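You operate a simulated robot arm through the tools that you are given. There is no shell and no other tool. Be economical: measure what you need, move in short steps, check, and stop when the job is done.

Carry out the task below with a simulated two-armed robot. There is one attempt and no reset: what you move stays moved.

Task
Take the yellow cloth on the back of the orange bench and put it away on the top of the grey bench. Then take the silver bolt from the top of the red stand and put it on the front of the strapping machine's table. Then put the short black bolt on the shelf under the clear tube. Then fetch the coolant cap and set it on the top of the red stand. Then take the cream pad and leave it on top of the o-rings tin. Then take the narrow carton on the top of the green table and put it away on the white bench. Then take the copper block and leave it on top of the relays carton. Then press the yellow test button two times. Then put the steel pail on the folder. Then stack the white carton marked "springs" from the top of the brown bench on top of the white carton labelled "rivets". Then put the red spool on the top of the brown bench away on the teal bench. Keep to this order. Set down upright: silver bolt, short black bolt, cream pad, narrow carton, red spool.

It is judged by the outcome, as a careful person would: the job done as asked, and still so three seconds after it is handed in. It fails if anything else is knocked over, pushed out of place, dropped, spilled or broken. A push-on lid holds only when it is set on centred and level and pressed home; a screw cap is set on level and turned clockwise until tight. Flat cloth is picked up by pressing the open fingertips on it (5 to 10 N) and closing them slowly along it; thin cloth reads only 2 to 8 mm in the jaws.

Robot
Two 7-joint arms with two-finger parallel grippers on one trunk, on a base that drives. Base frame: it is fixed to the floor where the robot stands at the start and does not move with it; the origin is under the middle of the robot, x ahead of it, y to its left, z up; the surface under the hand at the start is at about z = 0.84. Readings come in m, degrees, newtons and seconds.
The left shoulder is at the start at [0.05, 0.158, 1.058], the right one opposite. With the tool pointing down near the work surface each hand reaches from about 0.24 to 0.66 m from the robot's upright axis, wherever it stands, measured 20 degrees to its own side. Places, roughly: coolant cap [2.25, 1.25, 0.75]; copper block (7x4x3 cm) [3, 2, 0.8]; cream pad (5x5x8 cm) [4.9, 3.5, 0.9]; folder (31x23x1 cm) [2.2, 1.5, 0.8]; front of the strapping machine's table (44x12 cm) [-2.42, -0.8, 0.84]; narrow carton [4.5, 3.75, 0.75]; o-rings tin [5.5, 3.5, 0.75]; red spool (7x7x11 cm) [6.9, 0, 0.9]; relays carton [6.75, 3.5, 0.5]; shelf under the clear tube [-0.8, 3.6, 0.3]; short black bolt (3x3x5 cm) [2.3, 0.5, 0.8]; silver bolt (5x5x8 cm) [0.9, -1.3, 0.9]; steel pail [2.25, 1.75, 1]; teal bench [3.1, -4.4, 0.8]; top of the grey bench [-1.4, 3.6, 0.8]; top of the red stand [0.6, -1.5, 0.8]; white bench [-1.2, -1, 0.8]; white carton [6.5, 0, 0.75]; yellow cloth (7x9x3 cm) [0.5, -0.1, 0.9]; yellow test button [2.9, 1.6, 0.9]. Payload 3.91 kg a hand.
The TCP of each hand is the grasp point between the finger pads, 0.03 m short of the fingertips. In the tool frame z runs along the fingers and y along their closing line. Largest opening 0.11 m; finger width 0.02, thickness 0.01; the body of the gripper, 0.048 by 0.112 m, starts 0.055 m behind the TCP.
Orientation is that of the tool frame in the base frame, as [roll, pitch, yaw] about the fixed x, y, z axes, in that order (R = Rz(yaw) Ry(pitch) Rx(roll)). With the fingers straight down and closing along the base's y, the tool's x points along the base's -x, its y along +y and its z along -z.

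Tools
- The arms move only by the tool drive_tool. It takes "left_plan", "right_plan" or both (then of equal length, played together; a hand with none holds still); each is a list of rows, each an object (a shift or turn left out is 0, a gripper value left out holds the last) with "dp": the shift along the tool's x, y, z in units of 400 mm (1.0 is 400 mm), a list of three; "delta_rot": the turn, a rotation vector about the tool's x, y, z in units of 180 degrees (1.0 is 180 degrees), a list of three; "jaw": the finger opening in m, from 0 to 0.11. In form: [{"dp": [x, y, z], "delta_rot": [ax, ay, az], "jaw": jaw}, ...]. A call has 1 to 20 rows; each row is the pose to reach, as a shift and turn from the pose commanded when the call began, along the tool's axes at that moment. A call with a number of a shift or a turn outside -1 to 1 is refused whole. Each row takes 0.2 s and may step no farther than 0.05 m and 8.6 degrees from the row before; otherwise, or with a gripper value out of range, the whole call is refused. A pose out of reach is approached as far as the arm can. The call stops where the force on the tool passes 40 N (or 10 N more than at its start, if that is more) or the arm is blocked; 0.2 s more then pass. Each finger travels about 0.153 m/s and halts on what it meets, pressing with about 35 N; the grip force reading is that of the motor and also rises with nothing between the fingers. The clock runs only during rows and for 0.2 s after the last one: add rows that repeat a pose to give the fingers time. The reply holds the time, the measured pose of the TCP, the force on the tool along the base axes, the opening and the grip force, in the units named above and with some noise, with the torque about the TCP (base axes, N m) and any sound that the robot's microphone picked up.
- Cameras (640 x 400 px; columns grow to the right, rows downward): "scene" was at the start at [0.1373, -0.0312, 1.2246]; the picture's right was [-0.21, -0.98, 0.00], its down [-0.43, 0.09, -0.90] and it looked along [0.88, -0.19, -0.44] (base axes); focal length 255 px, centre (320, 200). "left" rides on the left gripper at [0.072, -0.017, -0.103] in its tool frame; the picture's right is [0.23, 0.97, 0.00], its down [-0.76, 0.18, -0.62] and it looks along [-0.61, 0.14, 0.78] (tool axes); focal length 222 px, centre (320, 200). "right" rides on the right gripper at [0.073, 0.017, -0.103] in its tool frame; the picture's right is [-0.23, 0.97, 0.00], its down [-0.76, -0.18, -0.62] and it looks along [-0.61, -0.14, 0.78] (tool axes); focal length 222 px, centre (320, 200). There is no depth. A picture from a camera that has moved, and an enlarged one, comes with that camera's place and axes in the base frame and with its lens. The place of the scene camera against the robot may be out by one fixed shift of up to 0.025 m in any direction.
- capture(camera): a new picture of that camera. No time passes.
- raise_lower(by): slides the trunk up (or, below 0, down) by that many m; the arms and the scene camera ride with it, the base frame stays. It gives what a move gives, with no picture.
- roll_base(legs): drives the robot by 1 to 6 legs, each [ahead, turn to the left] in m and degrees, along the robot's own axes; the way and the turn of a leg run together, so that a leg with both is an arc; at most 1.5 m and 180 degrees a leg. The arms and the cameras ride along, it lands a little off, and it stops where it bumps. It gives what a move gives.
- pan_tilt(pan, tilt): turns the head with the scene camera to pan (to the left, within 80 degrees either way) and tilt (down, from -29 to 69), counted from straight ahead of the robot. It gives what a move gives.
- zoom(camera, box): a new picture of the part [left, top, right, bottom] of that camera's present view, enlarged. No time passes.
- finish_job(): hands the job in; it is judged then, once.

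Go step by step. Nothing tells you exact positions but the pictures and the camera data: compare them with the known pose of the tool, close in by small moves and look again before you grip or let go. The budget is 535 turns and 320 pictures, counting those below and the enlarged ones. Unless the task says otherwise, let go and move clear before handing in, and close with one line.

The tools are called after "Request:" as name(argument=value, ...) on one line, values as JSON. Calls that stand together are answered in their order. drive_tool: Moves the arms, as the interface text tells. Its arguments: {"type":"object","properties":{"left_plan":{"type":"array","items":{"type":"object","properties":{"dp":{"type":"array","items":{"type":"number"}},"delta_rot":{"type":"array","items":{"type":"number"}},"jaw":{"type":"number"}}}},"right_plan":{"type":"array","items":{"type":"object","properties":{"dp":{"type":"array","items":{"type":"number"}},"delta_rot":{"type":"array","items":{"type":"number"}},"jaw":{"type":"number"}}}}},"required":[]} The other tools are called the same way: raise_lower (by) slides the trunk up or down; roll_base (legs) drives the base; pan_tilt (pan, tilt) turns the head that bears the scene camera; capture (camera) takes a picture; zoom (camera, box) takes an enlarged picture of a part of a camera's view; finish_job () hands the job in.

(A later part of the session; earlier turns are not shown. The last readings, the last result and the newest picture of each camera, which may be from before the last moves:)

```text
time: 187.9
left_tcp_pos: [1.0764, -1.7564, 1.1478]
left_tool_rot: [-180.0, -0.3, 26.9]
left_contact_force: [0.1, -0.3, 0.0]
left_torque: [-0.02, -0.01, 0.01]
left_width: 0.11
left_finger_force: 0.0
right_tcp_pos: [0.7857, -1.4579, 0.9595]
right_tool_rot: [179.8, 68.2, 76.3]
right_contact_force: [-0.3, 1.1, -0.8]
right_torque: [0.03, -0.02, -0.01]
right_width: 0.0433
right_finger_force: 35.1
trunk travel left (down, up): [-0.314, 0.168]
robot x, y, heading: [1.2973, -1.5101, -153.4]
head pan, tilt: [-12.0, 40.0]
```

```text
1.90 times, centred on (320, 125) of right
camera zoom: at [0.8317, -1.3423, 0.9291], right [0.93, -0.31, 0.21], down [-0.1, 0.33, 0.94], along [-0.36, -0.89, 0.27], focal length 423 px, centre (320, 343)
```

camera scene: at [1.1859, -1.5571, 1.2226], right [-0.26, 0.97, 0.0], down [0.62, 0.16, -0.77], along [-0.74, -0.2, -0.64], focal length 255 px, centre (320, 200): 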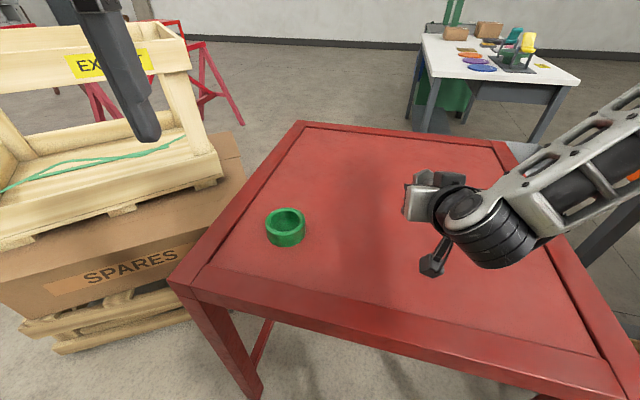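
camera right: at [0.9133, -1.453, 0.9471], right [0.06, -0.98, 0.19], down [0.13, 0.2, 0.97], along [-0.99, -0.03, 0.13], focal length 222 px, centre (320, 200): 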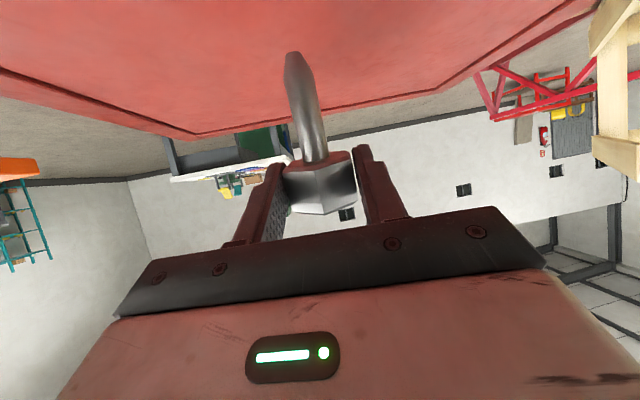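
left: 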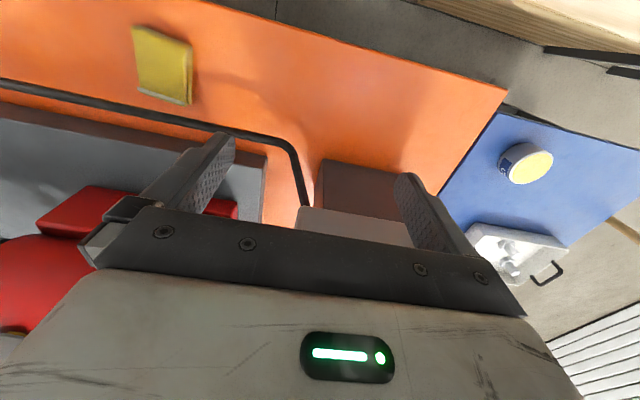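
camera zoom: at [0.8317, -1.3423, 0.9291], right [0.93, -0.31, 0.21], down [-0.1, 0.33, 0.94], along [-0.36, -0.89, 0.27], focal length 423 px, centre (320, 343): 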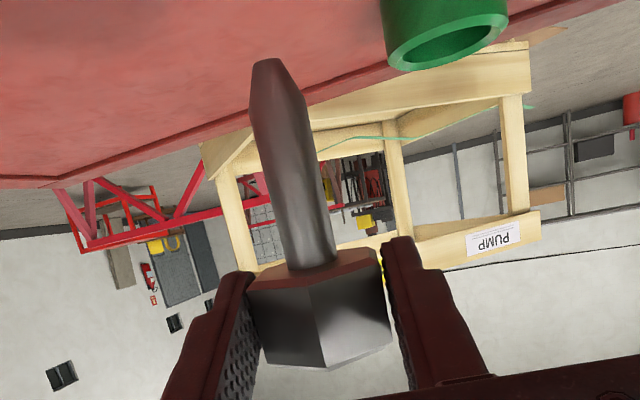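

Request:
drive_tool(right_plan=[{"delta_rot": [0, -0.032, 0]}, {"delta_rot": [0, -0.032, 0]}])

Request:
zoom(camera="scene", box=[395, 160, 445, 210])

```text
time: 188.5
left_tcp_pos: [1.0761, -1.7563, 1.149]
left_tool_rot: [-179.9, -0.3, 26.9]
left_contact_force: [-0.2, -0.3, -0.2]
left_torque: [0.01, 0.0, 0.03]
left_width: 0.11
left_finger_force: 0.1
right_tcp_pos: [0.7862, -1.4573, 0.9582]
right_tool_rot: [-180.0, 74.0, 76.6]
right_contact_force: [0.6, -0.4, -1.9]
right_torque: [0.0, 0.02, 0.04]
right_width: 0.0431
right_finger_force: 35.1
trunk travel left (down, up): [-0.314, 0.168]
robot x, y, heading: [1.2967, -1.5033, -153.3]
head pan, tilt: [-12.0, 40.0]
```

```text
8.00 times, centred on (420, 185) of scene
camera zoom: at [1.1859, -1.5572, 1.2166], right [-0.26, 0.97, 0.0], down [0.62, 0.16, -0.77], along [-0.74, -0.2, -0.64], focal length 2043 px, centre (-480, 320)
```

zoom: 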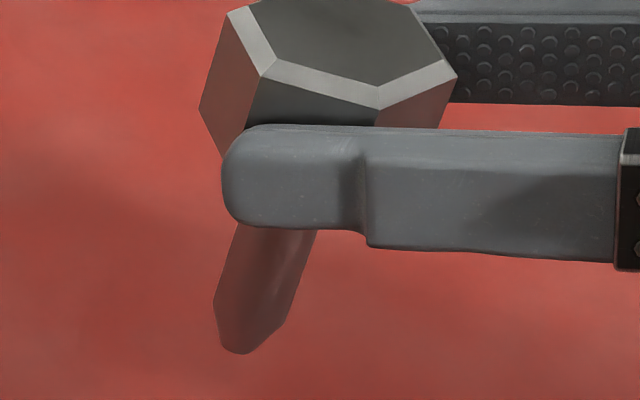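

Request:
drive_tool(right_plan=[{"delta_rot": [0, 0.008, 0]}, {"delta_rot": [0, 0.008, 0]}])

Request:
zoom(camera="right", box=[240, 20, 400, 180])

Request:
zoom(camera="scene", box=[395, 160, 445, 210])

```text
time: 189.1
left_tcp_pos: [1.0762, -1.7556, 1.148]
left_tool_rot: [-179.9, -0.2, 26.9]
left_contact_force: [-0.5, -1.0, -0.4]
left_torque: [-0.02, -0.01, -0.03]
left_width: 0.1101
left_finger_force: 0.0
right_tcp_pos: [0.7865, -1.4563, 0.9582]
right_tool_rot: [179.9, 72.6, 76.3]
right_contact_force: [-0.3, -1.3, -0.6]
right_torque: [0.01, -0.01, 0.03]
right_width: 0.0433
right_finger_force: 35.0
trunk travel left (down, up): [-0.314, 0.168]
robot x, y, heading: [1.2948, -1.506, -153.3]
head pan, tilt: [-12.0, 40.0]
```

```text
2.50 times, centred on (320, 100) of right
camera zoom: at [0.8311, -1.3449, 0.9199], right [0.93, -0.29, 0.22], down [-0.09, 0.4, 0.91], along [-0.36, -0.87, 0.34], focal length 555 px, centre (320, 450)
```

zoom: 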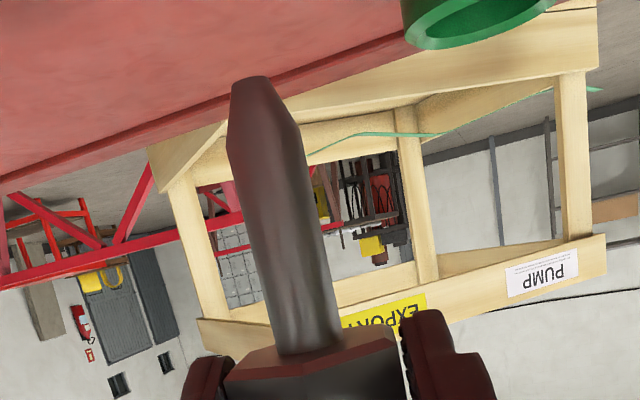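

```text
8.00 times, centred on (420, 185) of scene
camera zoom: at [1.1859, -1.5572, 1.2166], right [-0.26, 0.97, 0.0], down [0.62, 0.16, -0.77], along [-0.74, -0.2, -0.64], focal length 2043 px, centre (-480, 320)
```

zoom: 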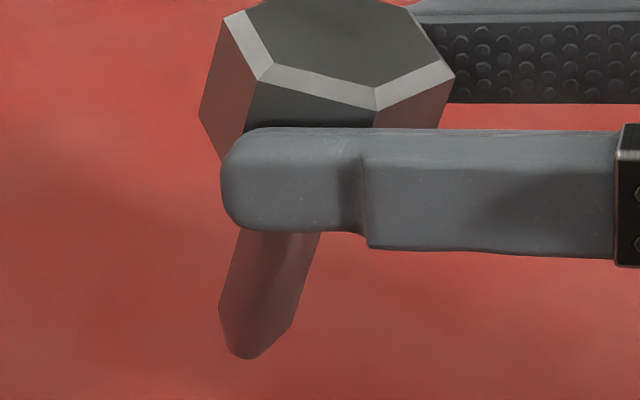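

The bolt is vertical with the hand at pitch 72.6° and about 69 mm from tip to TCP. I'll pull the hand in and raise the trunk for travel.

Request:
drive_tool(right_plan=[{"dp": [-0.02, 0.06, -0.06]}, {"dp": [-0.04, 0.12, -0.12]}, {"dp": [-0.055, 0.18, -0.18]}, {"dp": [-0.065, 0.213, -0.21]}, {"dp": [-0.065, 0.213, -0.21]}])

Request:
raise_lower(by=0.06)

Request:
roll_base(legs=[[-0.35, 0]])

Request:
capture(camera="scene")

```text
time: 190.3
left_tcp_pos: [1.0769, -1.756, 1.1461]
left_tool_rot: [-179.9, -0.2, 27.0]
left_contact_force: [0.3, -1.1, 1.1]
left_torque: [0.03, -0.04, -0.01]
left_width: 0.1098
left_finger_force: 0.1
right_tcp_pos: [0.8881, -1.4066, 1.0092]
right_tool_rot: [179.8, 72.6, 76.3]
right_contact_force: [-0.5, 0.2, -1.6]
right_torque: [0.04, -0.01, -0.01]
right_width: 0.0435
right_finger_force: 34.8
trunk travel left (down, up): [-0.314, 0.168]
robot x, y, heading: [1.296, -1.5076, -153.3]
head pan, tilt: [-12.0, 40.0]
```

```text
time: 191.3
left_tcp_pos: [1.076, -1.7564, 1.2079]
left_tool_rot: [-180.0, -0.3, 27.0]
left_contact_force: [0.0, -0.6, -0.1]
left_torque: [0.01, -0.01, 0.02]
left_width: 0.1101
left_finger_force: 0.1
right_tcp_pos: [0.8868, -1.4068, 1.068]
right_tool_rot: [179.8, 72.6, 76.3]
right_contact_force: [-1.0, 0.7, -1.6]
right_torque: [0.02, -0.01, -0.01]
right_width: 0.0433
right_finger_force: 35.0
trunk travel left (down, up): [-0.374, 0.108]
robot x, y, heading: [1.2946, -1.5067, -153.3]
head pan, tilt: [-12.0, 40.0]
```

```text
time: 193.5
left_tcp_pos: [1.3883, -1.5986, 1.2076]
left_tool_rot: [-180.0, -0.1, 26.9]
left_contact_force: [0.3, -0.2, 1.0]
left_torque: [-0.01, 0.02, -0.03]
left_width: 0.1099
left_finger_force: 0.0
right_tcp_pos: [1.1981, -1.2494, 1.0686]
right_tool_rot: [-180.0, 72.6, 76.5]
right_contact_force: [-0.1, 0.1, -0.7]
right_torque: [0.02, -0.02, 0.0]
right_width: 0.0433
right_finger_force: 34.5
trunk travel left (down, up): [-0.374, 0.108]
robot x, y, heading: [1.6082, -1.3473, -152.9]
head pan, tilt: [-12.0, 40.0]
```

```text
231 pictures are left
camera scene: at [1.4974, -1.3994, 1.2767], right [-0.26, 0.97, 0.0], down [0.62, 0.17, -0.77], along [-0.74, -0.2, -0.64], focal length 255 px, centre (320, 200)
```

scene: 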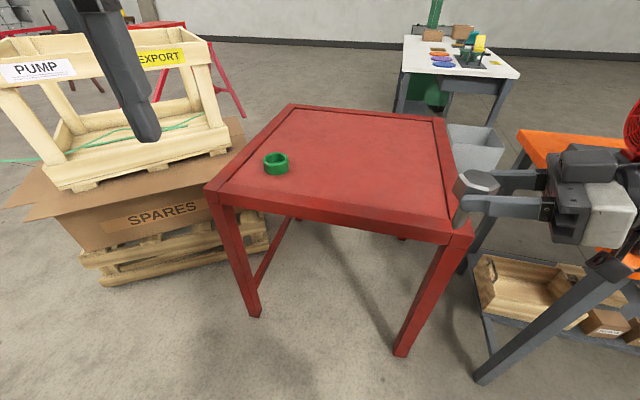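

Request:
roll_base(legs=[[0, 62.5], [-1.5, 0], [-1.5, 0], [-1.0, 0]])

Request:
pan_tilt(pan=-25, tilt=30)

Request:
capture(camera="scene")

```text
time: 215.6
left_tcp_pos: [1.7335, 2.3642, 1.2077]
left_tool_rot: [-180.0, -0.2, 90.8]
left_contact_force: [-0.3, 0.0, -0.4]
left_torque: [-0.02, 0.0, -0.02]
left_width: 0.1103
left_finger_force: 0.0
right_tcp_pos: [1.3352, 2.3478, 1.0687]
right_tool_rot: [179.9, 72.6, 140.2]
right_contact_force: [-0.2, 0.2, -1.3]
right_torque: [-0.01, 0.02, 0.03]
right_width: 0.0433
right_finger_force: 34.6
trunk travel left (down, up): [-0.374, 0.108]
robot x, y, heading: [1.6077, 2.6722, -89.1]
head pan, tilt: [-12.0, 40.0]
```

```text
time: 216.4
left_tcp_pos: [1.7326, 2.3637, 1.2081]
left_tool_rot: [-179.9, -0.2, 90.9]
left_contact_force: [0.4, 1.4, -0.2]
left_torque: [0.01, -0.01, 0.0]
left_width: 0.1101
left_finger_force: 0.0
right_tcp_pos: [1.3352, 2.3466, 1.0691]
right_tool_rot: [179.9, 72.5, 140.2]
right_contact_force: [-0.4, 0.3, -0.4]
right_torque: [0.0, 0.04, -0.01]
right_width: 0.0431
right_finger_force: 35.0
trunk travel left (down, up): [-0.374, 0.108]
robot x, y, heading: [1.6046, 2.6712, -89.3]
head pan, tilt: [-25.0, 30.0]
```

```text
230 pictures are left
camera scene: at [1.5749, 2.5374, 1.2919], right [-0.91, 0.41, 0.0], down [0.21, 0.46, -0.87], along [-0.35, -0.79, -0.5], focal length 255 px, centre (320, 200)
```

scene: 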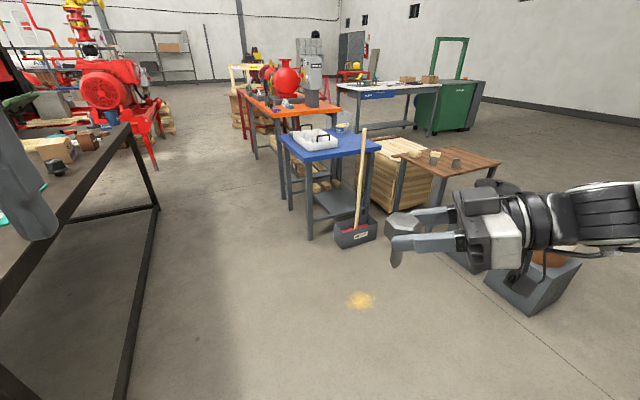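

Request:
roll_base(legs=[[0, -91], [1.5, 0], [0.85, 0], [0, 58], [1.3, 0]])

Request:
pan_tilt(pan=15, tilt=25)

Request:
capture(camera="scene")

```text
time: 240.4
left_tcp_pos: [-1.4463, 1.2306, 1.2075]
left_tool_rot: [-179.8, -0.3, 59.3]
left_contact_force: [-0.3, -0.7, 0.6]
left_torque: [-0.01, 0.01, -0.03]
left_width: 0.1099
left_finger_force: 0.1
right_tcp_pos: [-1.7942, 1.4228, 1.0678]
right_tool_rot: [180.0, 72.6, 108.7]
right_contact_force: [0.4, 1.1, -0.7]
right_torque: [-0.01, 0.02, 0.0]
right_width: 0.0433
right_finger_force: 34.9
trunk travel left (down, up): [-0.374, 0.108]
robot x, y, heading: [-1.3962, 1.5616, -120.7]
head pan, tilt: [-25.0, 30.0]
```

```text
time: 241.4
left_tcp_pos: [-1.4455, 1.2295, 1.207]
left_tool_rot: [-179.8, -0.2, 59.3]
left_contact_force: [0.5, -0.6, 0.0]
left_torque: [0.0, -0.01, -0.01]
left_width: 0.1102
left_finger_force: 0.0
right_tcp_pos: [-1.7931, 1.424, 1.0684]
right_tool_rot: [180.0, 72.6, 108.6]
right_contact_force: [0.1, -0.7, -2.5]
right_torque: [0.03, 0.05, 0.01]
right_width: 0.0433
right_finger_force: 35.0
trunk travel left (down, up): [-0.374, 0.108]
robot x, y, heading: [-1.394, 1.5573, -120.4]
head pan, tilt: [15.0, 25.0]
```

```text
229 pictures are left
camera scene: at [-1.4335, 1.4253, 1.2999], right [-0.96, 0.27, 0.0], down [0.11, 0.41, -0.91], along [-0.25, -0.87, -0.42], focal length 255 px, centre (320, 200)
```

scene: 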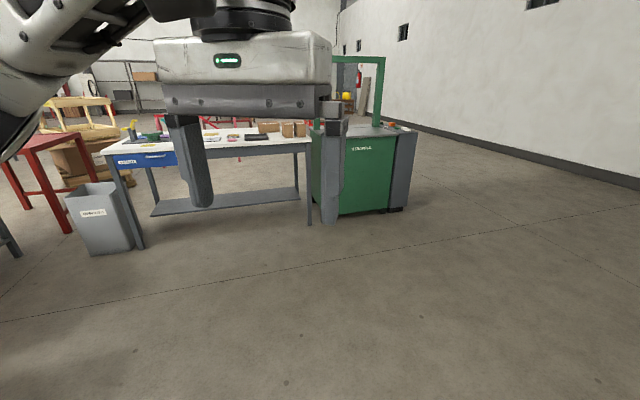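

Request:
zoom(camera="scene", box=[290, 40, 450, 220])

```text
2.22 times, centred on (370, 130) of scene
camera zoom: at [-1.4335, 1.4253, 1.2999], right [-0.96, 0.27, 0.0], down [0.11, 0.41, -0.91], along [-0.25, -0.87, -0.42], focal length 567 px, centre (209, 356)
```

zoom: 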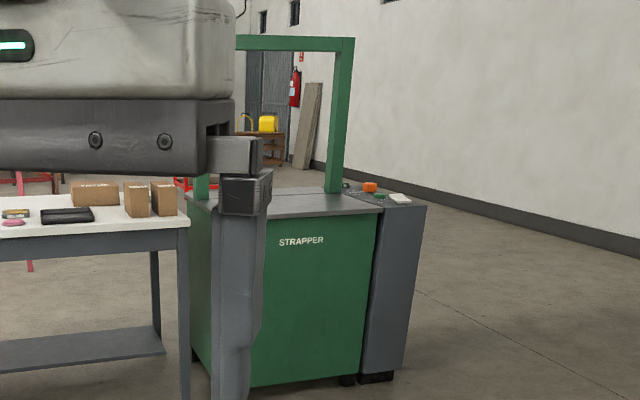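

Request:
roll_base(legs=[[0, 6.5], [1.0, 0], [0.95, 0], [0, 30]])

Request:
pan_tilt(pan=-20, tilt=38)

Request:
capture(camera="scene")

```text
time: 253.2
left_tcp_pos: [-2.0428, -0.5074, 1.2082]
left_tool_rot: [-180.0, -0.2, 95.2]
left_contact_force: [-0.7, 0.3, -0.4]
left_torque: [0.03, 0.01, 0.04]
left_width: 0.11
left_finger_force: 0.0
right_tcp_pos: [-2.4359, -0.5561, 1.0685]
right_tool_rot: [179.9, 72.7, 144.7]
right_contact_force: [-0.7, -0.3, -0.9]
right_torque: [-0.02, 0.01, 0.03]
right_width: 0.0433
right_finger_force: 34.9
trunk travel left (down, up): [-0.374, 0.108]
robot x, y, heading: [-2.1929, -0.215, -84.6]
head pan, tilt: [15.0, 25.0]
```

```text
time: 254.2
left_tcp_pos: [-2.0407, -0.5087, 1.2077]
left_tool_rot: [-179.9, -0.1, 95.3]
left_contact_force: [0.0, -0.1, 1.1]
left_torque: [-0.01, 0.01, 0.01]
left_width: 0.11
left_finger_force: 0.0
right_tcp_pos: [-2.4371, -0.5562, 1.0678]
right_tool_rot: [179.8, 72.6, 144.7]
right_contact_force: [-0.7, 0.3, -1.3]
right_torque: [-0.01, 0.02, -0.03]
right_width: 0.0433
right_finger_force: 34.7
trunk travel left (down, up): [-0.374, 0.108]
robot x, y, heading: [-2.1939, -0.2144, -84.7]
head pan, tilt: [-20.0, 38.0]
```

```text
227 pictures are left
camera scene: at [-2.2053, -0.3463, 1.2796], right [-0.97, 0.25, 0.0], down [0.16, 0.6, -0.79], along [-0.2, -0.76, -0.62], focal length 255 px, centre (320, 200)
```

scene: 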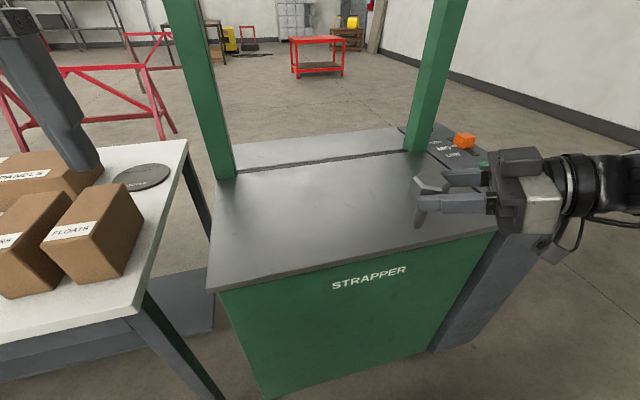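

The strapper's table front is clear. I'll move in, lower the trunk and bring the bolt over the front strip.

Request:
roll_base(legs=[[0.1, 0]])

Request:
raise_lower(by=-0.06)

Request:
drive_tool(right_plan=[{"dp": [0.007, -0.05, 0.0625], "delta_rot": [0.033, 0, 0.0104]}, {"dp": [0.013, -0.1, 0.125], "delta_rot": [0.066, 0, 0.0208]}, {"dp": [0.02, -0.15, 0.19], "delta_rot": [0.1, 0, 0.0312]}, {"dp": [0.0265, -0.204, 0.25], "delta_rot": [0.1325, 0, 0.0415]}, {"dp": [0.0265, -0.204, 0.25], "delta_rot": [0.1325, 0, 0.0415]}])

Request:
capture(camera="scene")

Request:
capture(camera="right")

```text
time: 255.3
left_tcp_pos: [-2.0333, -0.6092, 1.208]
left_tool_rot: [-179.8, -0.2, 95.2]
left_contact_force: [-0.3, -0.4, -0.2]
left_torque: [0.0, -0.01, -0.01]
left_width: 0.1102
left_finger_force: 0.0
right_tcp_pos: [-2.4272, -0.656, 1.068]
right_tool_rot: [179.8, 72.5, 144.6]
right_contact_force: [-0.8, 0.4, -0.4]
right_torque: [0.0, 0.04, 0.01]
right_width: 0.0433
right_finger_force: 35.3
trunk travel left (down, up): [-0.374, 0.108]
robot x, y, heading: [-2.186, -0.3103, -85.0]
head pan, tilt: [-20.0, 38.0]
```

```text
time: 256.3
left_tcp_pos: [-2.0332, -0.608, 1.1473]
left_tool_rot: [-180.0, -0.2, 95.4]
left_contact_force: [0.5, 0.4, -0.5]
left_torque: [0.01, -0.03, -0.03]
left_width: 0.11
left_finger_force: 0.2
right_tcp_pos: [-2.4264, -0.6552, 1.0083]
right_tool_rot: [180.0, 72.7, 144.7]
right_contact_force: [-0.7, -0.8, -0.5]
right_torque: [0.01, 0.05, 0.0]
right_width: 0.0434
right_finger_force: 35.0
trunk travel left (down, up): [-0.314, 0.168]
robot x, y, heading: [-2.1848, -0.3122, -84.9]
head pan, tilt: [-20.0, 38.0]
```

```text
time: 257.5
left_tcp_pos: [-2.0333, -0.6093, 1.1478]
left_tool_rot: [-179.9, -0.2, 95.2]
left_contact_force: [-0.5, 0.6, 0.0]
left_torque: [-0.01, 0.03, -0.03]
left_width: 0.1101
left_finger_force: 0.0
right_tcp_pos: [-2.3986, -0.7751, 0.9672]
right_tool_rot: [179.9, 72.4, 119.7]
right_contact_force: [-0.2, -0.5, -1.3]
right_torque: [0.02, -0.01, -0.04]
right_width: 0.0432
right_finger_force: 35.2
trunk travel left (down, up): [-0.314, 0.168]
robot x, y, heading: [-2.1821, -0.3125, -84.7]
head pan, tilt: [-20.0, 38.0]
```

```text
226 pictures are left
camera scene: at [-2.1961, -0.4465, 1.2196], right [-0.97, 0.25, 0.0], down [0.16, 0.6, -0.79], along [-0.2, -0.76, -0.62], focal length 255 px, centre (320, 200)
```

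scene: 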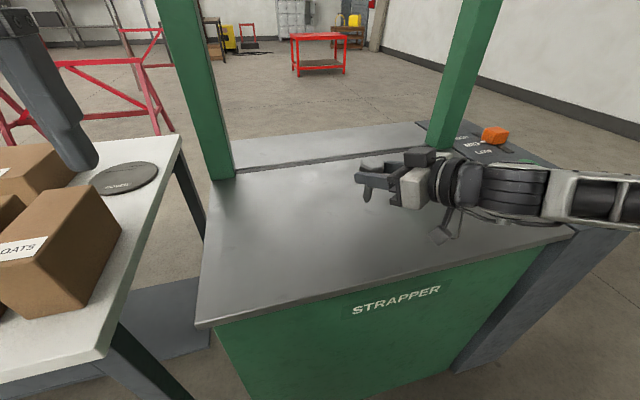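

```text
225 pictures are left
camera right: at [-2.444, -0.6632, 0.9293], right [0.88, 0.42, 0.22], down [-0.34, 0.23, 0.91], along [0.34, -0.88, 0.34], focal length 222 px, centre (320, 200)
```

right: 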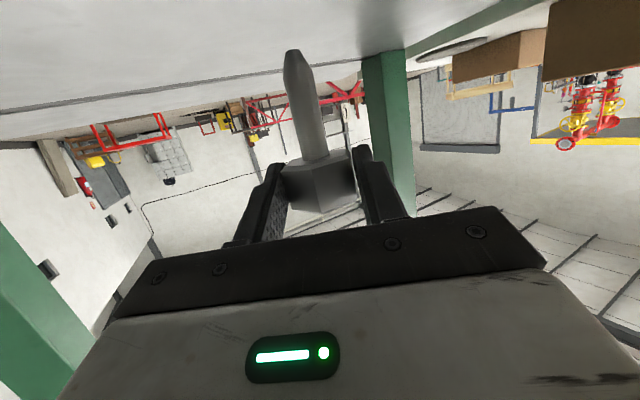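

Request:
drive_tool(right_plan=[{"dp": [0.06, 0, 0.019]}, {"dp": [0.1, 0, 0.0315]}, {"dp": [0.119, 0, 0.0375]}, {"dp": [0.119, 0, 0.0375]}])

Request:
zoom(camera="scene", box=[330, 140, 450, 240])

Request:
zoom(camera="right", box=[240, 20, 400, 180])

```text
time: 258.5
left_tcp_pos: [-2.0323, -0.6082, 1.1481]
left_tool_rot: [-179.9, -0.3, 95.4]
left_contact_force: [-0.3, 0.8, -0.5]
left_torque: [-0.01, 0.0, -0.02]
left_width: 0.1102
left_finger_force: 0.0
right_tcp_pos: [-2.4162, -0.7676, 0.9375]
right_tool_rot: [179.9, 72.5, 119.7]
right_contact_force: [0.3, 0.7, -0.4]
right_torque: [0.04, 0.02, 0.0]
right_width: 0.0432
right_finger_force: 35.1
right hand out of reach, approached as far as the arm can: row 1, 2, 3, 4
trunk travel left (down, up): [-0.314, 0.168]
robot x, y, heading: [-2.1844, -0.3148, -84.8]
head pan, tilt: [-20.0, 38.0]
```

```text
4.00 times, centred on (390, 190) of scene
camera zoom: at [-2.1962, -0.4466, 1.2196], right [-0.97, 0.25, 0.0], down [0.16, 0.6, -0.79], along [-0.2, -0.76, -0.62], focal length 1021 px, centre (40, 240)
```

zoom: 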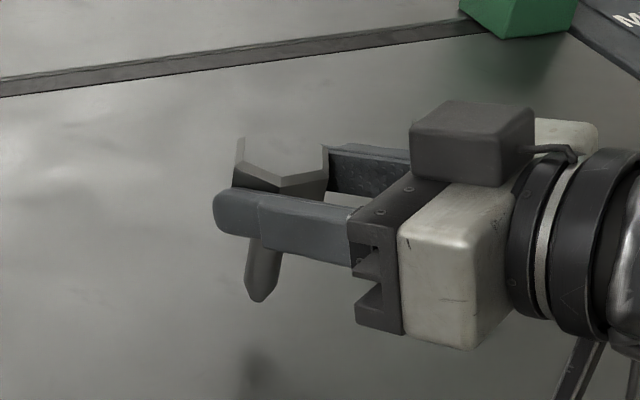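

```text
2.50 times, centred on (320, 100) of right
camera zoom: at [-2.4613, -0.6553, 0.8992], right [0.88, 0.43, 0.22], down [-0.34, 0.23, 0.91], along [0.34, -0.88, 0.34], focal length 555 px, centre (320, 450)
```

zoom: 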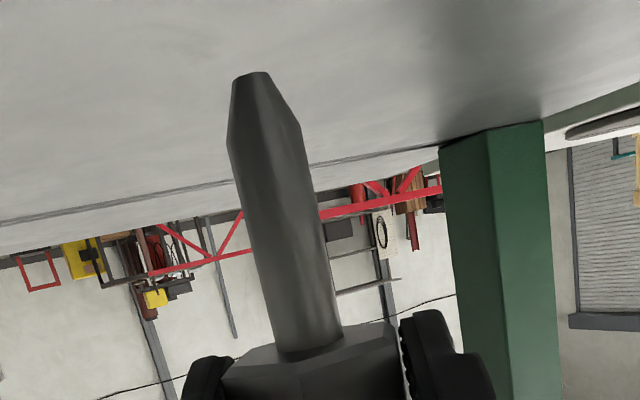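

Request:
roll_base(legs=[[0.02, 0]])

Request:
raise_lower(by=-0.022)

Request:
zoom(camera="right", box=[240, 20, 400, 180])

Request:
zoom(camera="scene", box=[330, 140, 450, 240])

```text
time: 259.3
left_tcp_pos: [-2.0308, -0.6298, 1.1479]
left_tool_rot: [-179.9, -0.2, 95.2]
left_contact_force: [-0.5, 0.3, -0.4]
left_torque: [0.03, 0.02, 0.0]
left_width: 0.1099
left_finger_force: 0.0
right_tcp_pos: [-2.414, -0.7895, 0.9372]
right_tool_rot: [179.9, 72.5, 119.8]
right_contact_force: [-0.1, -0.7, -1.4]
right_torque: [0.01, 0.01, -0.01]
right_width: 0.0433
right_finger_force: 35.4
trunk travel left (down, up): [-0.314, 0.168]
robot x, y, heading: [-2.1829, -0.3309, -84.9]
head pan, tilt: [-20.0, 38.0]
```

```text
time: 260.0
left_tcp_pos: [-2.0318, -0.6275, 1.1257]
left_tool_rot: [-179.8, -0.2, 95.2]
left_contact_force: [-0.7, 0.4, 0.4]
left_torque: [0.0, 0.01, -0.03]
left_width: 0.11
left_finger_force: 0.1
right_tcp_pos: [-2.4145, -0.7881, 0.9165]
right_tool_rot: [179.8, 72.5, 119.9]
right_contact_force: [-0.9, 0.2, -0.7]
right_torque: [0.0, 0.01, -0.03]
right_width: 0.0434
right_finger_force: 35.1
trunk travel left (down, up): [-0.292, 0.19]
robot x, y, heading: [-2.1829, -0.3301, -84.6]
head pan, tilt: [-20.0, 38.0]
```

```text
2.50 times, centred on (320, 100) of right
camera zoom: at [-2.4594, -0.6752, 0.8773], right [0.88, 0.43, 0.22], down [-0.34, 0.23, 0.91], along [0.34, -0.88, 0.34], focal length 555 px, centre (320, 450)
```

zoom: 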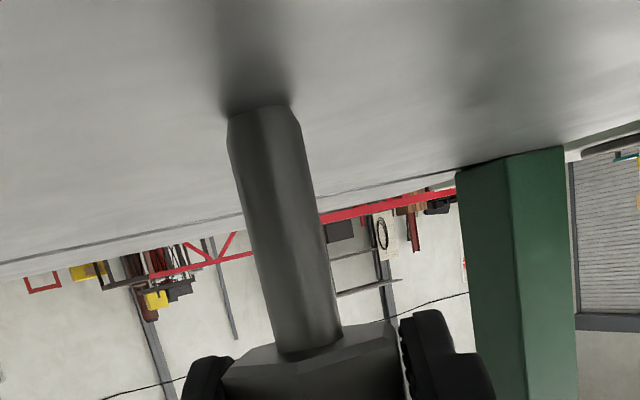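

```text
4.00 times, centred on (390, 190) of scene
camera zoom: at [-2.1944, -0.4665, 1.1975], right [-0.97, 0.25, 0.0], down [0.16, 0.6, -0.79], along [-0.2, -0.76, -0.62], focal length 1021 px, centre (40, 240)
```

zoom: 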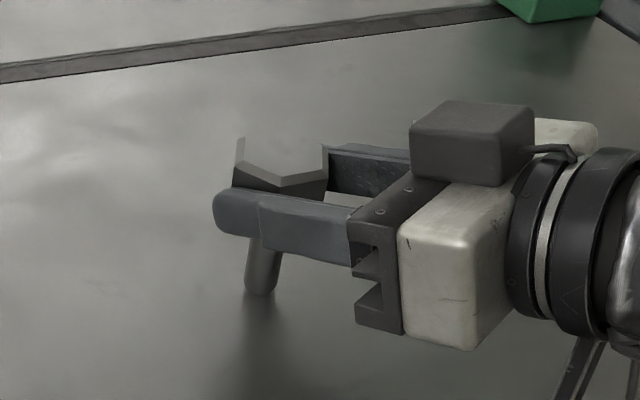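

Request:
raise_lower(by=-0.004)

Request:
zoom(camera="right", box=[240, 20, 400, 180])

```text
time: 260.5
left_tcp_pos: [-2.0316, -0.6271, 1.1233]
left_tool_rot: [-180.0, -0.1, 95.2]
left_contact_force: [0.6, 0.6, 1.2]
left_torque: [0.0, 0.02, 0.01]
left_width: 0.1099
left_finger_force: 0.1
right_tcp_pos: [-2.4141, -0.7881, 0.9151]
right_tool_rot: [-179.1, 72.9, 120.8]
right_contact_force: [-2.5, 1.3, 16.8]
right_torque: [-0.21, 0.01, -0.05]
right_width: 0.0431
right_finger_force: 35.2
trunk travel left (down, up): [-0.288, 0.194]
robot x, y, heading: [-2.1824, -0.3302, -84.8]
head pan, tilt: [-20.0, 38.0]
```

```text
2.50 times, centred on (320, 100) of right
camera zoom: at [-2.4591, -0.6754, 0.876], right [0.88, 0.43, 0.21], down [-0.34, 0.24, 0.91], along [0.34, -0.87, 0.35], focal length 555 px, centre (320, 450)
```

zoom: 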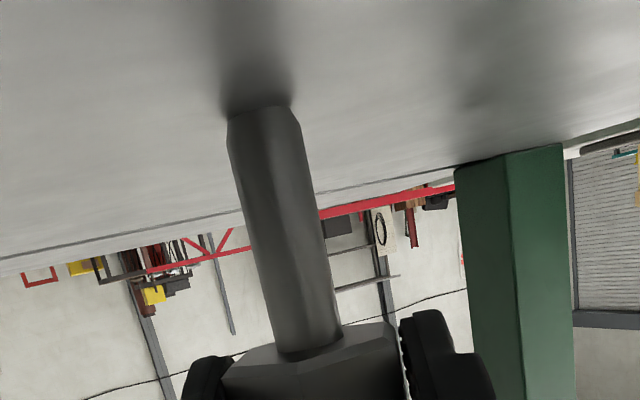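

Contact at 17 N. Relieve a little, then open gently.

Request:
raise_lower(by=0.003)

Request:
drive_tool(right_plan=[{"jaw": 0.046}, {"jaw": 0.05}, {"jaw": 0.06}, {"jaw": 0.08}, {"jaw": 0.1}, {"jaw": 0.1}])

Request:
zoom(camera="right", box=[240, 20, 400, 180])

Request:
zoom(camera="scene", box=[330, 140, 450, 240])

```text
time: 261.1
left_tcp_pos: [-2.0305, -0.6276, 1.1249]
left_tool_rot: [-179.9, -0.2, 95.3]
left_contact_force: [-1.0, 0.8, 0.2]
left_torque: [-0.01, -0.01, 0.01]
left_width: 0.1102
left_finger_force: 0.1
right_tcp_pos: [-2.4139, -0.7875, 0.9165]
right_tool_rot: [-179.8, 72.5, 120.1]
right_contact_force: [-0.2, -3.6, 12.7]
right_torque: [-0.39, -0.08, -0.03]
right_width: 0.0431
right_finger_force: 34.8
trunk travel left (down, up): [-0.291, 0.191]
robot x, y, heading: [-2.1852, -0.333, -84.8]
head pan, tilt: [-20.0, 38.0]
```

```text
time: 262.4
left_tcp_pos: [-2.0322, -0.6276, 1.1243]
left_tool_rot: [-179.9, -0.3, 95.3]
left_contact_force: [0.6, -0.5, 0.3]
left_torque: [-0.02, 0.0, 0.0]
left_width: 0.11
left_finger_force: 0.1
right_tcp_pos: [-2.4144, -0.7881, 0.9139]
right_tool_rot: [179.9, 72.5, 119.7]
right_contact_force: [-0.5, -0.1, 0.0]
right_torque: [0.0, -0.02, -0.04]
right_width: 0.0998
right_finger_force: 0.0
trunk travel left (down, up): [-0.291, 0.191]
robot x, y, heading: [-2.1849, -0.331, -84.8]
head pan, tilt: [-20.0, 38.0]
```

```text
2.50 times, centred on (320, 100) of right
camera zoom: at [-2.4593, -0.6752, 0.8765], right [0.88, 0.43, 0.22], down [-0.34, 0.23, 0.91], along [0.34, -0.88, 0.34], focal length 555 px, centre (320, 450)
```

zoom: 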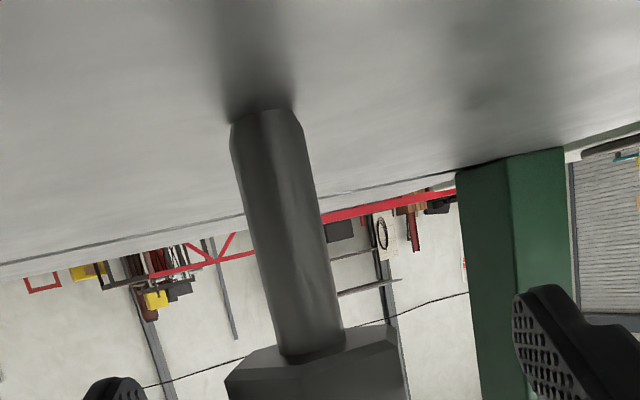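

```text
4.00 times, centred on (390, 190) of scene
camera zoom: at [-2.1944, -0.4664, 1.1966], right [-0.97, 0.25, 0.0], down [0.16, 0.6, -0.79], along [-0.2, -0.76, -0.62], focal length 1021 px, centre (40, 240)
```

zoom: 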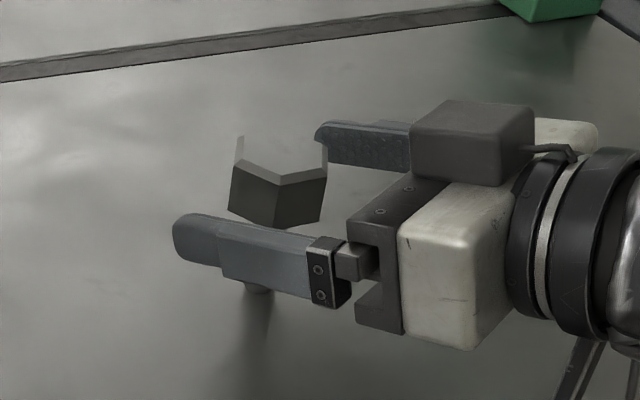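

It stands upright. Retreat straight back along the tool axis.

Request:
drive_tool(right_plan=[{"dp": [0, 0, -0.05]}, {"dp": [0, 0, -0.12]}, {"dp": [0, 0, -0.2]}, {"dp": [0, 0, -0.28]}, {"dp": [0, 0, -0.36]}])

Request:
capture(camera="scene")

```text
time: 263.6
left_tcp_pos: [-2.0306, -0.6284, 1.1264]
left_tool_rot: [-179.9, -0.2, 95.3]
left_contact_force: [0.2, 0.2, -0.7]
left_torque: [0.04, 0.02, 0.02]
left_width: 0.1101
left_finger_force: 0.1
right_tcp_pos: [-2.4916, -0.6755, 0.9562]
right_tool_rot: [-180.0, 72.5, 120.0]
right_contact_force: [-0.3, 0.0, -0.7]
right_torque: [-0.02, 0.02, -0.01]
right_width: 0.1
right_finger_force: 0.0
right hand out of reach, approached as far as the arm can: row 4, 5
trunk travel left (down, up): [-0.291, 0.191]
robot x, y, heading: [-2.1839, -0.3292, -84.6]
head pan, tilt: [-20.0, 38.0]
```

```text
217 pictures are left
camera scene: at [-2.1941, -0.4662, 1.1966], right [-0.97, 0.25, 0.0], down [0.16, 0.6, -0.79], along [-0.2, -0.76, -0.62], focal length 255 px, centre (320, 200)
```

scene: 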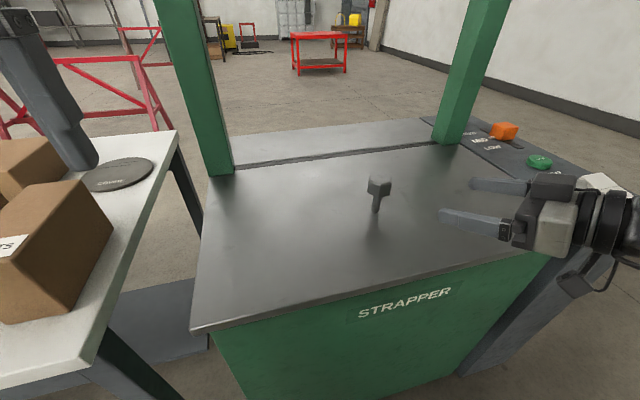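

Request:
roll_base(legs=[[-0.45, 0]])

Request:
drive_tool(right_plan=[{"dp": [-0.05, 0, 0], "delta_rot": [0, 0.045, 0]}, {"dp": [-0.1, 0, 0], "delta_rot": [0, 0.09, 0], "jaw": 0.11}, {"dp": [-0.15, 0, 0], "delta_rot": [0, 0.135, 0]}, {"dp": [-0.2, 0, 0], "delta_rot": [0, 0.18, 0]}, {"dp": [-0.2, 0, 0], "delta_rot": [0, 0.225, 0]}, {"dp": [-0.2, 0, 0], "delta_rot": [0, 0.27, 0]}, {"dp": [-0.2, 0, 0], "delta_rot": [0, 0.315, 0]}, {"dp": [-0.2, 0, 0], "delta_rot": [0, 0.36, 0]}, {"dp": [-0.2, 0, 0], "delta_rot": [0, 0.402, 0]}, {"dp": [-0.2, 0, 0], "delta_rot": [0, 0.402, 0]}])

```text
time: 266.4
left_tcp_pos: [-2.0731, -0.1857, 1.1251]
left_tool_rot: [-179.9, -0.2, 94.9]
left_contact_force: [-0.2, 0.3, -0.5]
left_torque: [0.03, -0.02, 0.01]
left_width: 0.11
left_finger_force: 0.1
right_tcp_pos: [-2.5342, -0.2296, 0.9554]
right_tool_rot: [179.9, 72.5, 119.5]
right_contact_force: [0.4, -0.5, -0.7]
right_torque: [0.01, 0.0, 0.03]
right_width: 0.1
right_finger_force: 0.1
trunk travel left (down, up): [-0.291, 0.191]
robot x, y, heading: [-2.2242, 0.1132, -84.8]
head pan, tilt: [-20.0, 38.0]
```

```text
time: 268.6
left_tcp_pos: [-2.0724, -0.185, 1.1245]
left_tool_rot: [-179.9, -0.2, 95.0]
left_contact_force: [0.8, -0.4, 0.1]
left_torque: [0.0, -0.01, 0.0]
left_width: 0.1098
left_finger_force: 0.0
right_tcp_pos: [-2.5874, -0.2433, 0.8015]
right_tool_rot: [175.0, 13.4, 119.7]
right_contact_force: [0.0, -1.0, 0.1]
right_torque: [-0.02, -0.03, 0.03]
right_width: 0.1099
right_finger_force: 0.0
right hand out of reach, approached as far as the arm can: row 3, 4, 5, 6, 7, 8, 9, 10
trunk travel left (down, up): [-0.291, 0.191]
robot x, y, heading: [-2.2238, 0.1153, -85.3]
head pan, tilt: [-20.0, 38.0]
```

Request:
drive_tool(right_plan=[{"dp": [-0.05, 0.06, -0.08]}, {"dp": [-0.1, 0.13, -0.16]}, {"dp": [-0.16, 0.2, -0.24], "delta_rot": [0.007, 0.02, 0.03]}, {"dp": [-0.21, 0.27, -0.31], "delta_rot": [0.014, 0.04, 0.06]}, {"dp": [-0.27, 0.34, -0.38], "delta_rot": [0.02, 0.06, 0.09]}, {"dp": [-0.32, 0.41, -0.45], "delta_rot": [0.028, 0.074, 0.12]}, {"dp": [-0.37, 0.467, -0.515], "delta_rot": [0.028, 0.074, 0.139]}, {"dp": [-0.37, 0.467, -0.515], "delta_rot": [0.028, 0.074, 0.139]}])

```text
time: 270.4
left_tcp_pos: [-2.0724, -0.1843, 1.1254]
left_tool_rot: [-179.9, -0.2, 95.0]
left_contact_force: [-0.5, 0.7, 0.1]
left_torque: [0.01, -0.01, -0.02]
left_width: 0.11
left_finger_force: 0.2
right_tcp_pos: [-2.4886, -0.2156, 0.7904]
right_tool_rot: [169.6, 12.5, 100.8]
right_contact_force: [-0.6, -0.1, 0.1]
right_torque: [-0.01, 0.01, -0.03]
right_width: 0.1099
right_finger_force: 0.1
right hand out of reach, approached as far as the arm can: row 1, 2, 3, 4, 5, 6, 7, 8
trunk travel left (down, up): [-0.291, 0.191]
robot x, y, heading: [-2.2207, 0.1135, -84.8]
head pan, tilt: [-20.0, 38.0]
```

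Request:
drive_tool(right_plan=[{"dp": [0, 0, -0.1]}, {"dp": [0, 0, -0.2]}, {"dp": [0, 0, -0.3]}])

Request:
capture(camera="scene")

```text
time: 271.4
left_tcp_pos: [-2.0725, -0.1853, 1.1233]
left_tool_rot: [-179.8, -0.2, 95.0]
left_contact_force: [-0.9, 0.4, 0.8]
left_torque: [0.01, -0.04, 0.05]
left_width: 0.1099
left_finger_force: 0.1
right_tcp_pos: [-2.5187, -0.1659, 0.859]
right_tool_rot: [168.6, 1.6, 100.5]
right_contact_force: [-0.6, -0.2, 0.7]
right_torque: [0.01, 0.02, 0.03]
right_width: 0.1099
right_finger_force: 0.0
right hand out of reach, approached as far as the arm can: row 1, 2
trunk travel left (down, up): [-0.291, 0.191]
robot x, y, heading: [-2.2212, 0.1131, -84.9]
head pan, tilt: [-20.0, 38.0]
stopped in row 3 (right hand): the arm was blocked; the commanded pose is now the measured one
```

```text
216 pictures are left
camera scene: at [-2.235, -0.0226, 1.1965], right [-0.97, 0.26, 0.0], down [0.16, 0.59, -0.79], along [-0.2, -0.76, -0.62], focal length 255 px, centre (320, 200)
```

scene: 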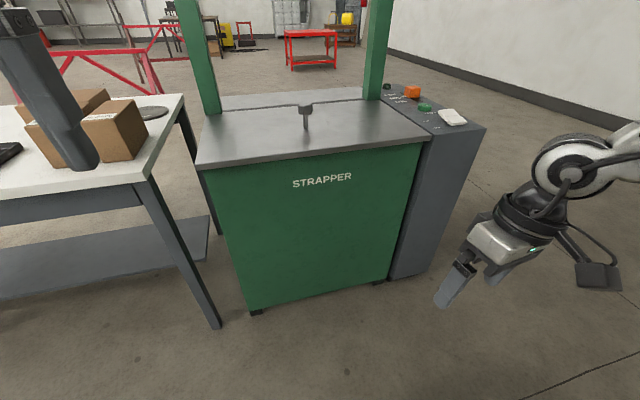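

Request:
drive_tool(right_plan=[{"dp": [-0.1, 0, 0]}, {"dp": [-0.2, 0, 0]}, {"dp": [-0.3, 0, 0]}, {"dp": [-0.4, 0, 0]}, {"dp": [-0.4, 0, -0.1]}, {"dp": [-0.4, 0, -0.2], "delta_rot": [0.03, 0, 0]}, {"dp": [-0.4, 0.05, -0.3], "delta_rot": [0.06, 0, 0]}, {"dp": [-0.4, 0.1, -0.4], "delta_rot": [0.06, 0.01, 0]}, {"dp": [-0.4, 0.1, -0.4], "delta_rot": [0.06, 0.01, 0]}])

```text
time: 273.4
left_tcp_pos: [-2.0741, -0.1847, 1.1247]
left_tool_rot: [-179.9, -0.3, 95.0]
left_contact_force: [-0.8, 0.2, -0.3]
left_torque: [0.01, -0.02, 0.03]
left_width: 0.1101
left_finger_force: 0.0
right_tcp_pos: [-2.4845, -0.3175, 1.0312]
right_tool_rot: [179.6, -0.1, 100.5]
right_contact_force: [1.0, 0.7, -0.6]
right_torque: [0.03, 0.02, 0.0]
right_width: 0.1099
right_finger_force: 0.0
trunk travel left (down, up): [-0.291, 0.191]
robot x, y, heading: [-2.2237, 0.1132, -85.0]
head pan, tilt: [-20.0, 38.0]
```

Request:
drive_tool(right_plan=[{"dp": [0.03, 0.1, 0]}, {"dp": [0.06, 0.2, 0]}, {"dp": [0.06, 0.2, 0]}])

Request:
roll_base(legs=[[0, 145], [1.47, 0], [1.47, 0], [0, -60], [1.5, 0], [0.85, 0]])

Request:
roll_base(legs=[[0, -90], [1.5, 0], [0.4, 0]])

Request:
pan_tilt(pan=50, tilt=35)

Request:
capture(camera="scene")

```text
time: 274.1
left_tcp_pos: [-2.0729, -0.1851, 1.1238]
left_tool_rot: [180.0, -0.2, 95.1]
left_contact_force: [0.2, 0.5, -0.2]
left_torque: [-0.01, -0.04, 0.0]
left_width: 0.1101
left_finger_force: 0.1
right_tcp_pos: [-2.4106, -0.2792, 1.0311]
right_tool_rot: [179.6, -0.1, 100.5]
right_contact_force: [-0.6, -0.9, 0.7]
right_torque: [0.0, 0.02, -0.02]
right_width: 0.1099
right_finger_force: 0.0
trunk travel left (down, up): [-0.291, 0.191]
robot x, y, heading: [-2.2254, 0.1131, -85.1]
head pan, tilt: [-20.0, 38.0]
```

```text
time: 308.1
left_tcp_pos: [2.0217, 2.5736, 1.1242]
left_tool_rot: [180.0, -0.2, 176.2]
left_contact_force: [-1.3, 0.0, -0.9]
left_torque: [-0.04, -0.02, 0.0]
left_width: 0.1101
left_finger_force: 0.1
right_tcp_pos: [2.0642, 2.2242, 1.0309]
right_tool_rot: [179.6, -0.2, -178.2]
right_contact_force: [0.7, 0.4, 0.6]
right_torque: [0.03, 0.01, 0.02]
right_width: 0.11
right_finger_force: 0.0
trunk travel left (down, up): [-0.291, 0.191]
robot x, y, heading: [1.7031, 2.4682, -3.4]
head pan, tilt: [-20.0, 38.0]
```

```text
time: 321.4
left_tcp_pos: [1.6674, 0.263, 1.1243]
left_tool_rot: [180.0, -0.2, 86.1]
left_contact_force: [-0.2, -0.6, 0.3]
left_torque: [0.0, -0.01, -0.02]
left_width: 0.11
left_finger_force: 0.0
right_tcp_pos: [1.3192, 0.2216, 1.0315]
right_tool_rot: [179.6, -0.1, 91.6]
right_contact_force: [0.2, 0.4, 0.8]
right_torque: [-0.03, -0.06, 0.0]
right_width: 0.1099
right_finger_force: 0.0
trunk travel left (down, up): [-0.291, 0.191]
robot x, y, heading: [1.568, 0.5793, -94.2]
head pan, tilt: [-20.0, 38.0]
```

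```text
time: 322.8
left_tcp_pos: [1.668, 0.2624, 1.1249]
left_tool_rot: [-179.9, -0.1, 86.1]
left_contact_force: [0.0, -0.5, 0.1]
left_torque: [0.02, -0.04, 0.04]
left_width: 0.1101
left_finger_force: 0.1
right_tcp_pos: [1.3198, 0.2218, 1.032]
right_tool_rot: [179.6, -0.1, 91.7]
right_contact_force: [-0.6, 0.0, 0.2]
right_torque: [-0.02, 0.03, 0.0]
right_width: 0.1102
right_finger_force: 0.0
trunk travel left (down, up): [-0.291, 0.191]
robot x, y, heading: [1.566, 0.5791, -93.7]
head pan, tilt: [50.0, 35.0]
```

```text
215 pictures are left
camera scene: at [1.6336, 0.4676, 1.2012], right [-0.69, -0.72, 0.0], down [-0.41, 0.4, -0.82], along [0.59, -0.57, -0.57], focal length 255 px, centre (320, 200)
```

scene: 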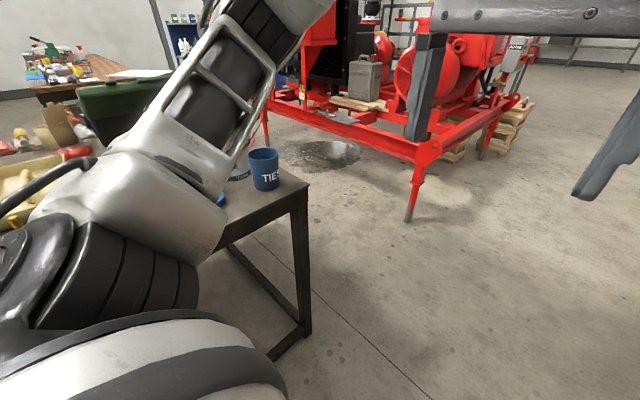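

Request:
roll_base(legs=[[0, 93.7]])

Request:
pan_tilt(pan=0, tilt=35)

Request:
capture(camera="scene")

```text
time: 327.2
left_tcp_pos: [1.8756, 0.7045, 1.1246]
left_tool_rot: [180.0, -0.1, 179.8]
left_contact_force: [-0.1, 0.0, -0.7]
left_torque: [0.01, -0.02, 0.03]
left_width: 0.1101
left_finger_force: 0.1
right_tcp_pos: [1.9388, 0.3604, 1.0313]
right_tool_rot: [179.5, -0.1, -174.5]
right_contact_force: [0.1, -0.2, 0.4]
right_torque: [-0.01, -0.01, 0.0]
right_width: 0.11
right_finger_force: 0.0
trunk travel left (down, up): [-0.291, 0.191]
robot x, y, heading: [1.566, 0.5814, -0.2]
head pan, tilt: [50.0, 35.0]
```

```text
time: 328.4
left_tcp_pos: [1.8755, 0.7047, 1.125]
left_tool_rot: [180.0, -0.2, 179.9]
left_contact_force: [-0.2, 0.0, 0.1]
left_torque: [0.02, 0.0, -0.02]
left_width: 0.1101
left_finger_force: 0.0
right_tcp_pos: [1.9397, 0.3597, 1.0313]
right_tool_rot: [179.6, -0.2, -174.4]
right_contact_force: [0.0, -0.7, -0.2]
right_torque: [-0.02, 0.01, -0.01]
right_width: 0.1103
right_finger_force: 0.0
trunk travel left (down, up): [-0.291, 0.191]
robot x, y, heading: [1.5644, 0.5794, -0.0]
head pan, tilt: [0.0, 35.0]
```

```text
214 pictures are left
camera scene: at [1.701, 0.5686, 1.2012], right [0.0, -1.0, 0.0], down [-0.57, 0.0, -0.82], along [0.82, 0.0, -0.57], focal length 255 px, centre (320, 200)
```

scene: 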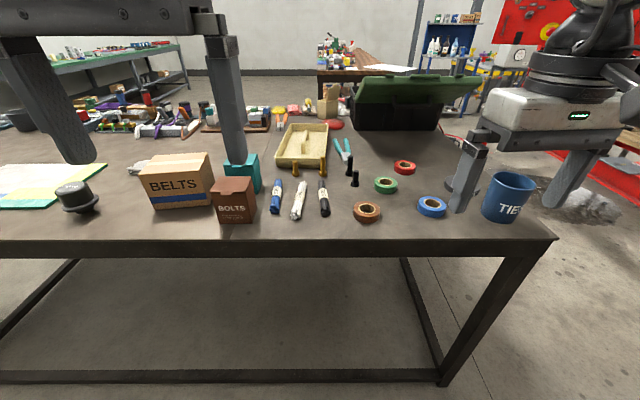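

Request:
zoom(camera="scene", box=[250, 100, 450, 230])

```text
3.08 times, centred on (350, 165) of scene
camera zoom: at [1.701, 0.5686, 1.2012], right [0.0, -1.0, 0.0], down [-0.57, 0.0, -0.82], along [0.82, 0.0, -0.57], focal length 786 px, centre (228, 308)
```

zoom: 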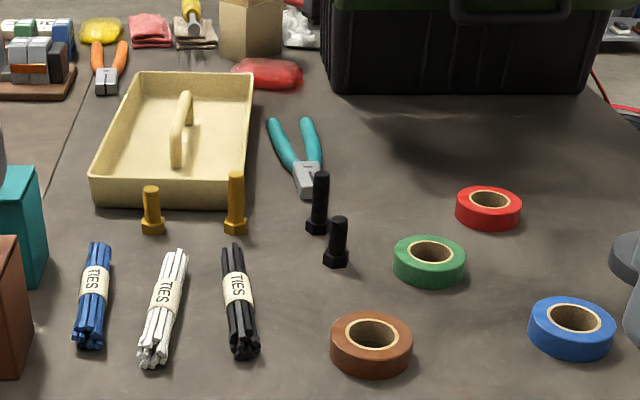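

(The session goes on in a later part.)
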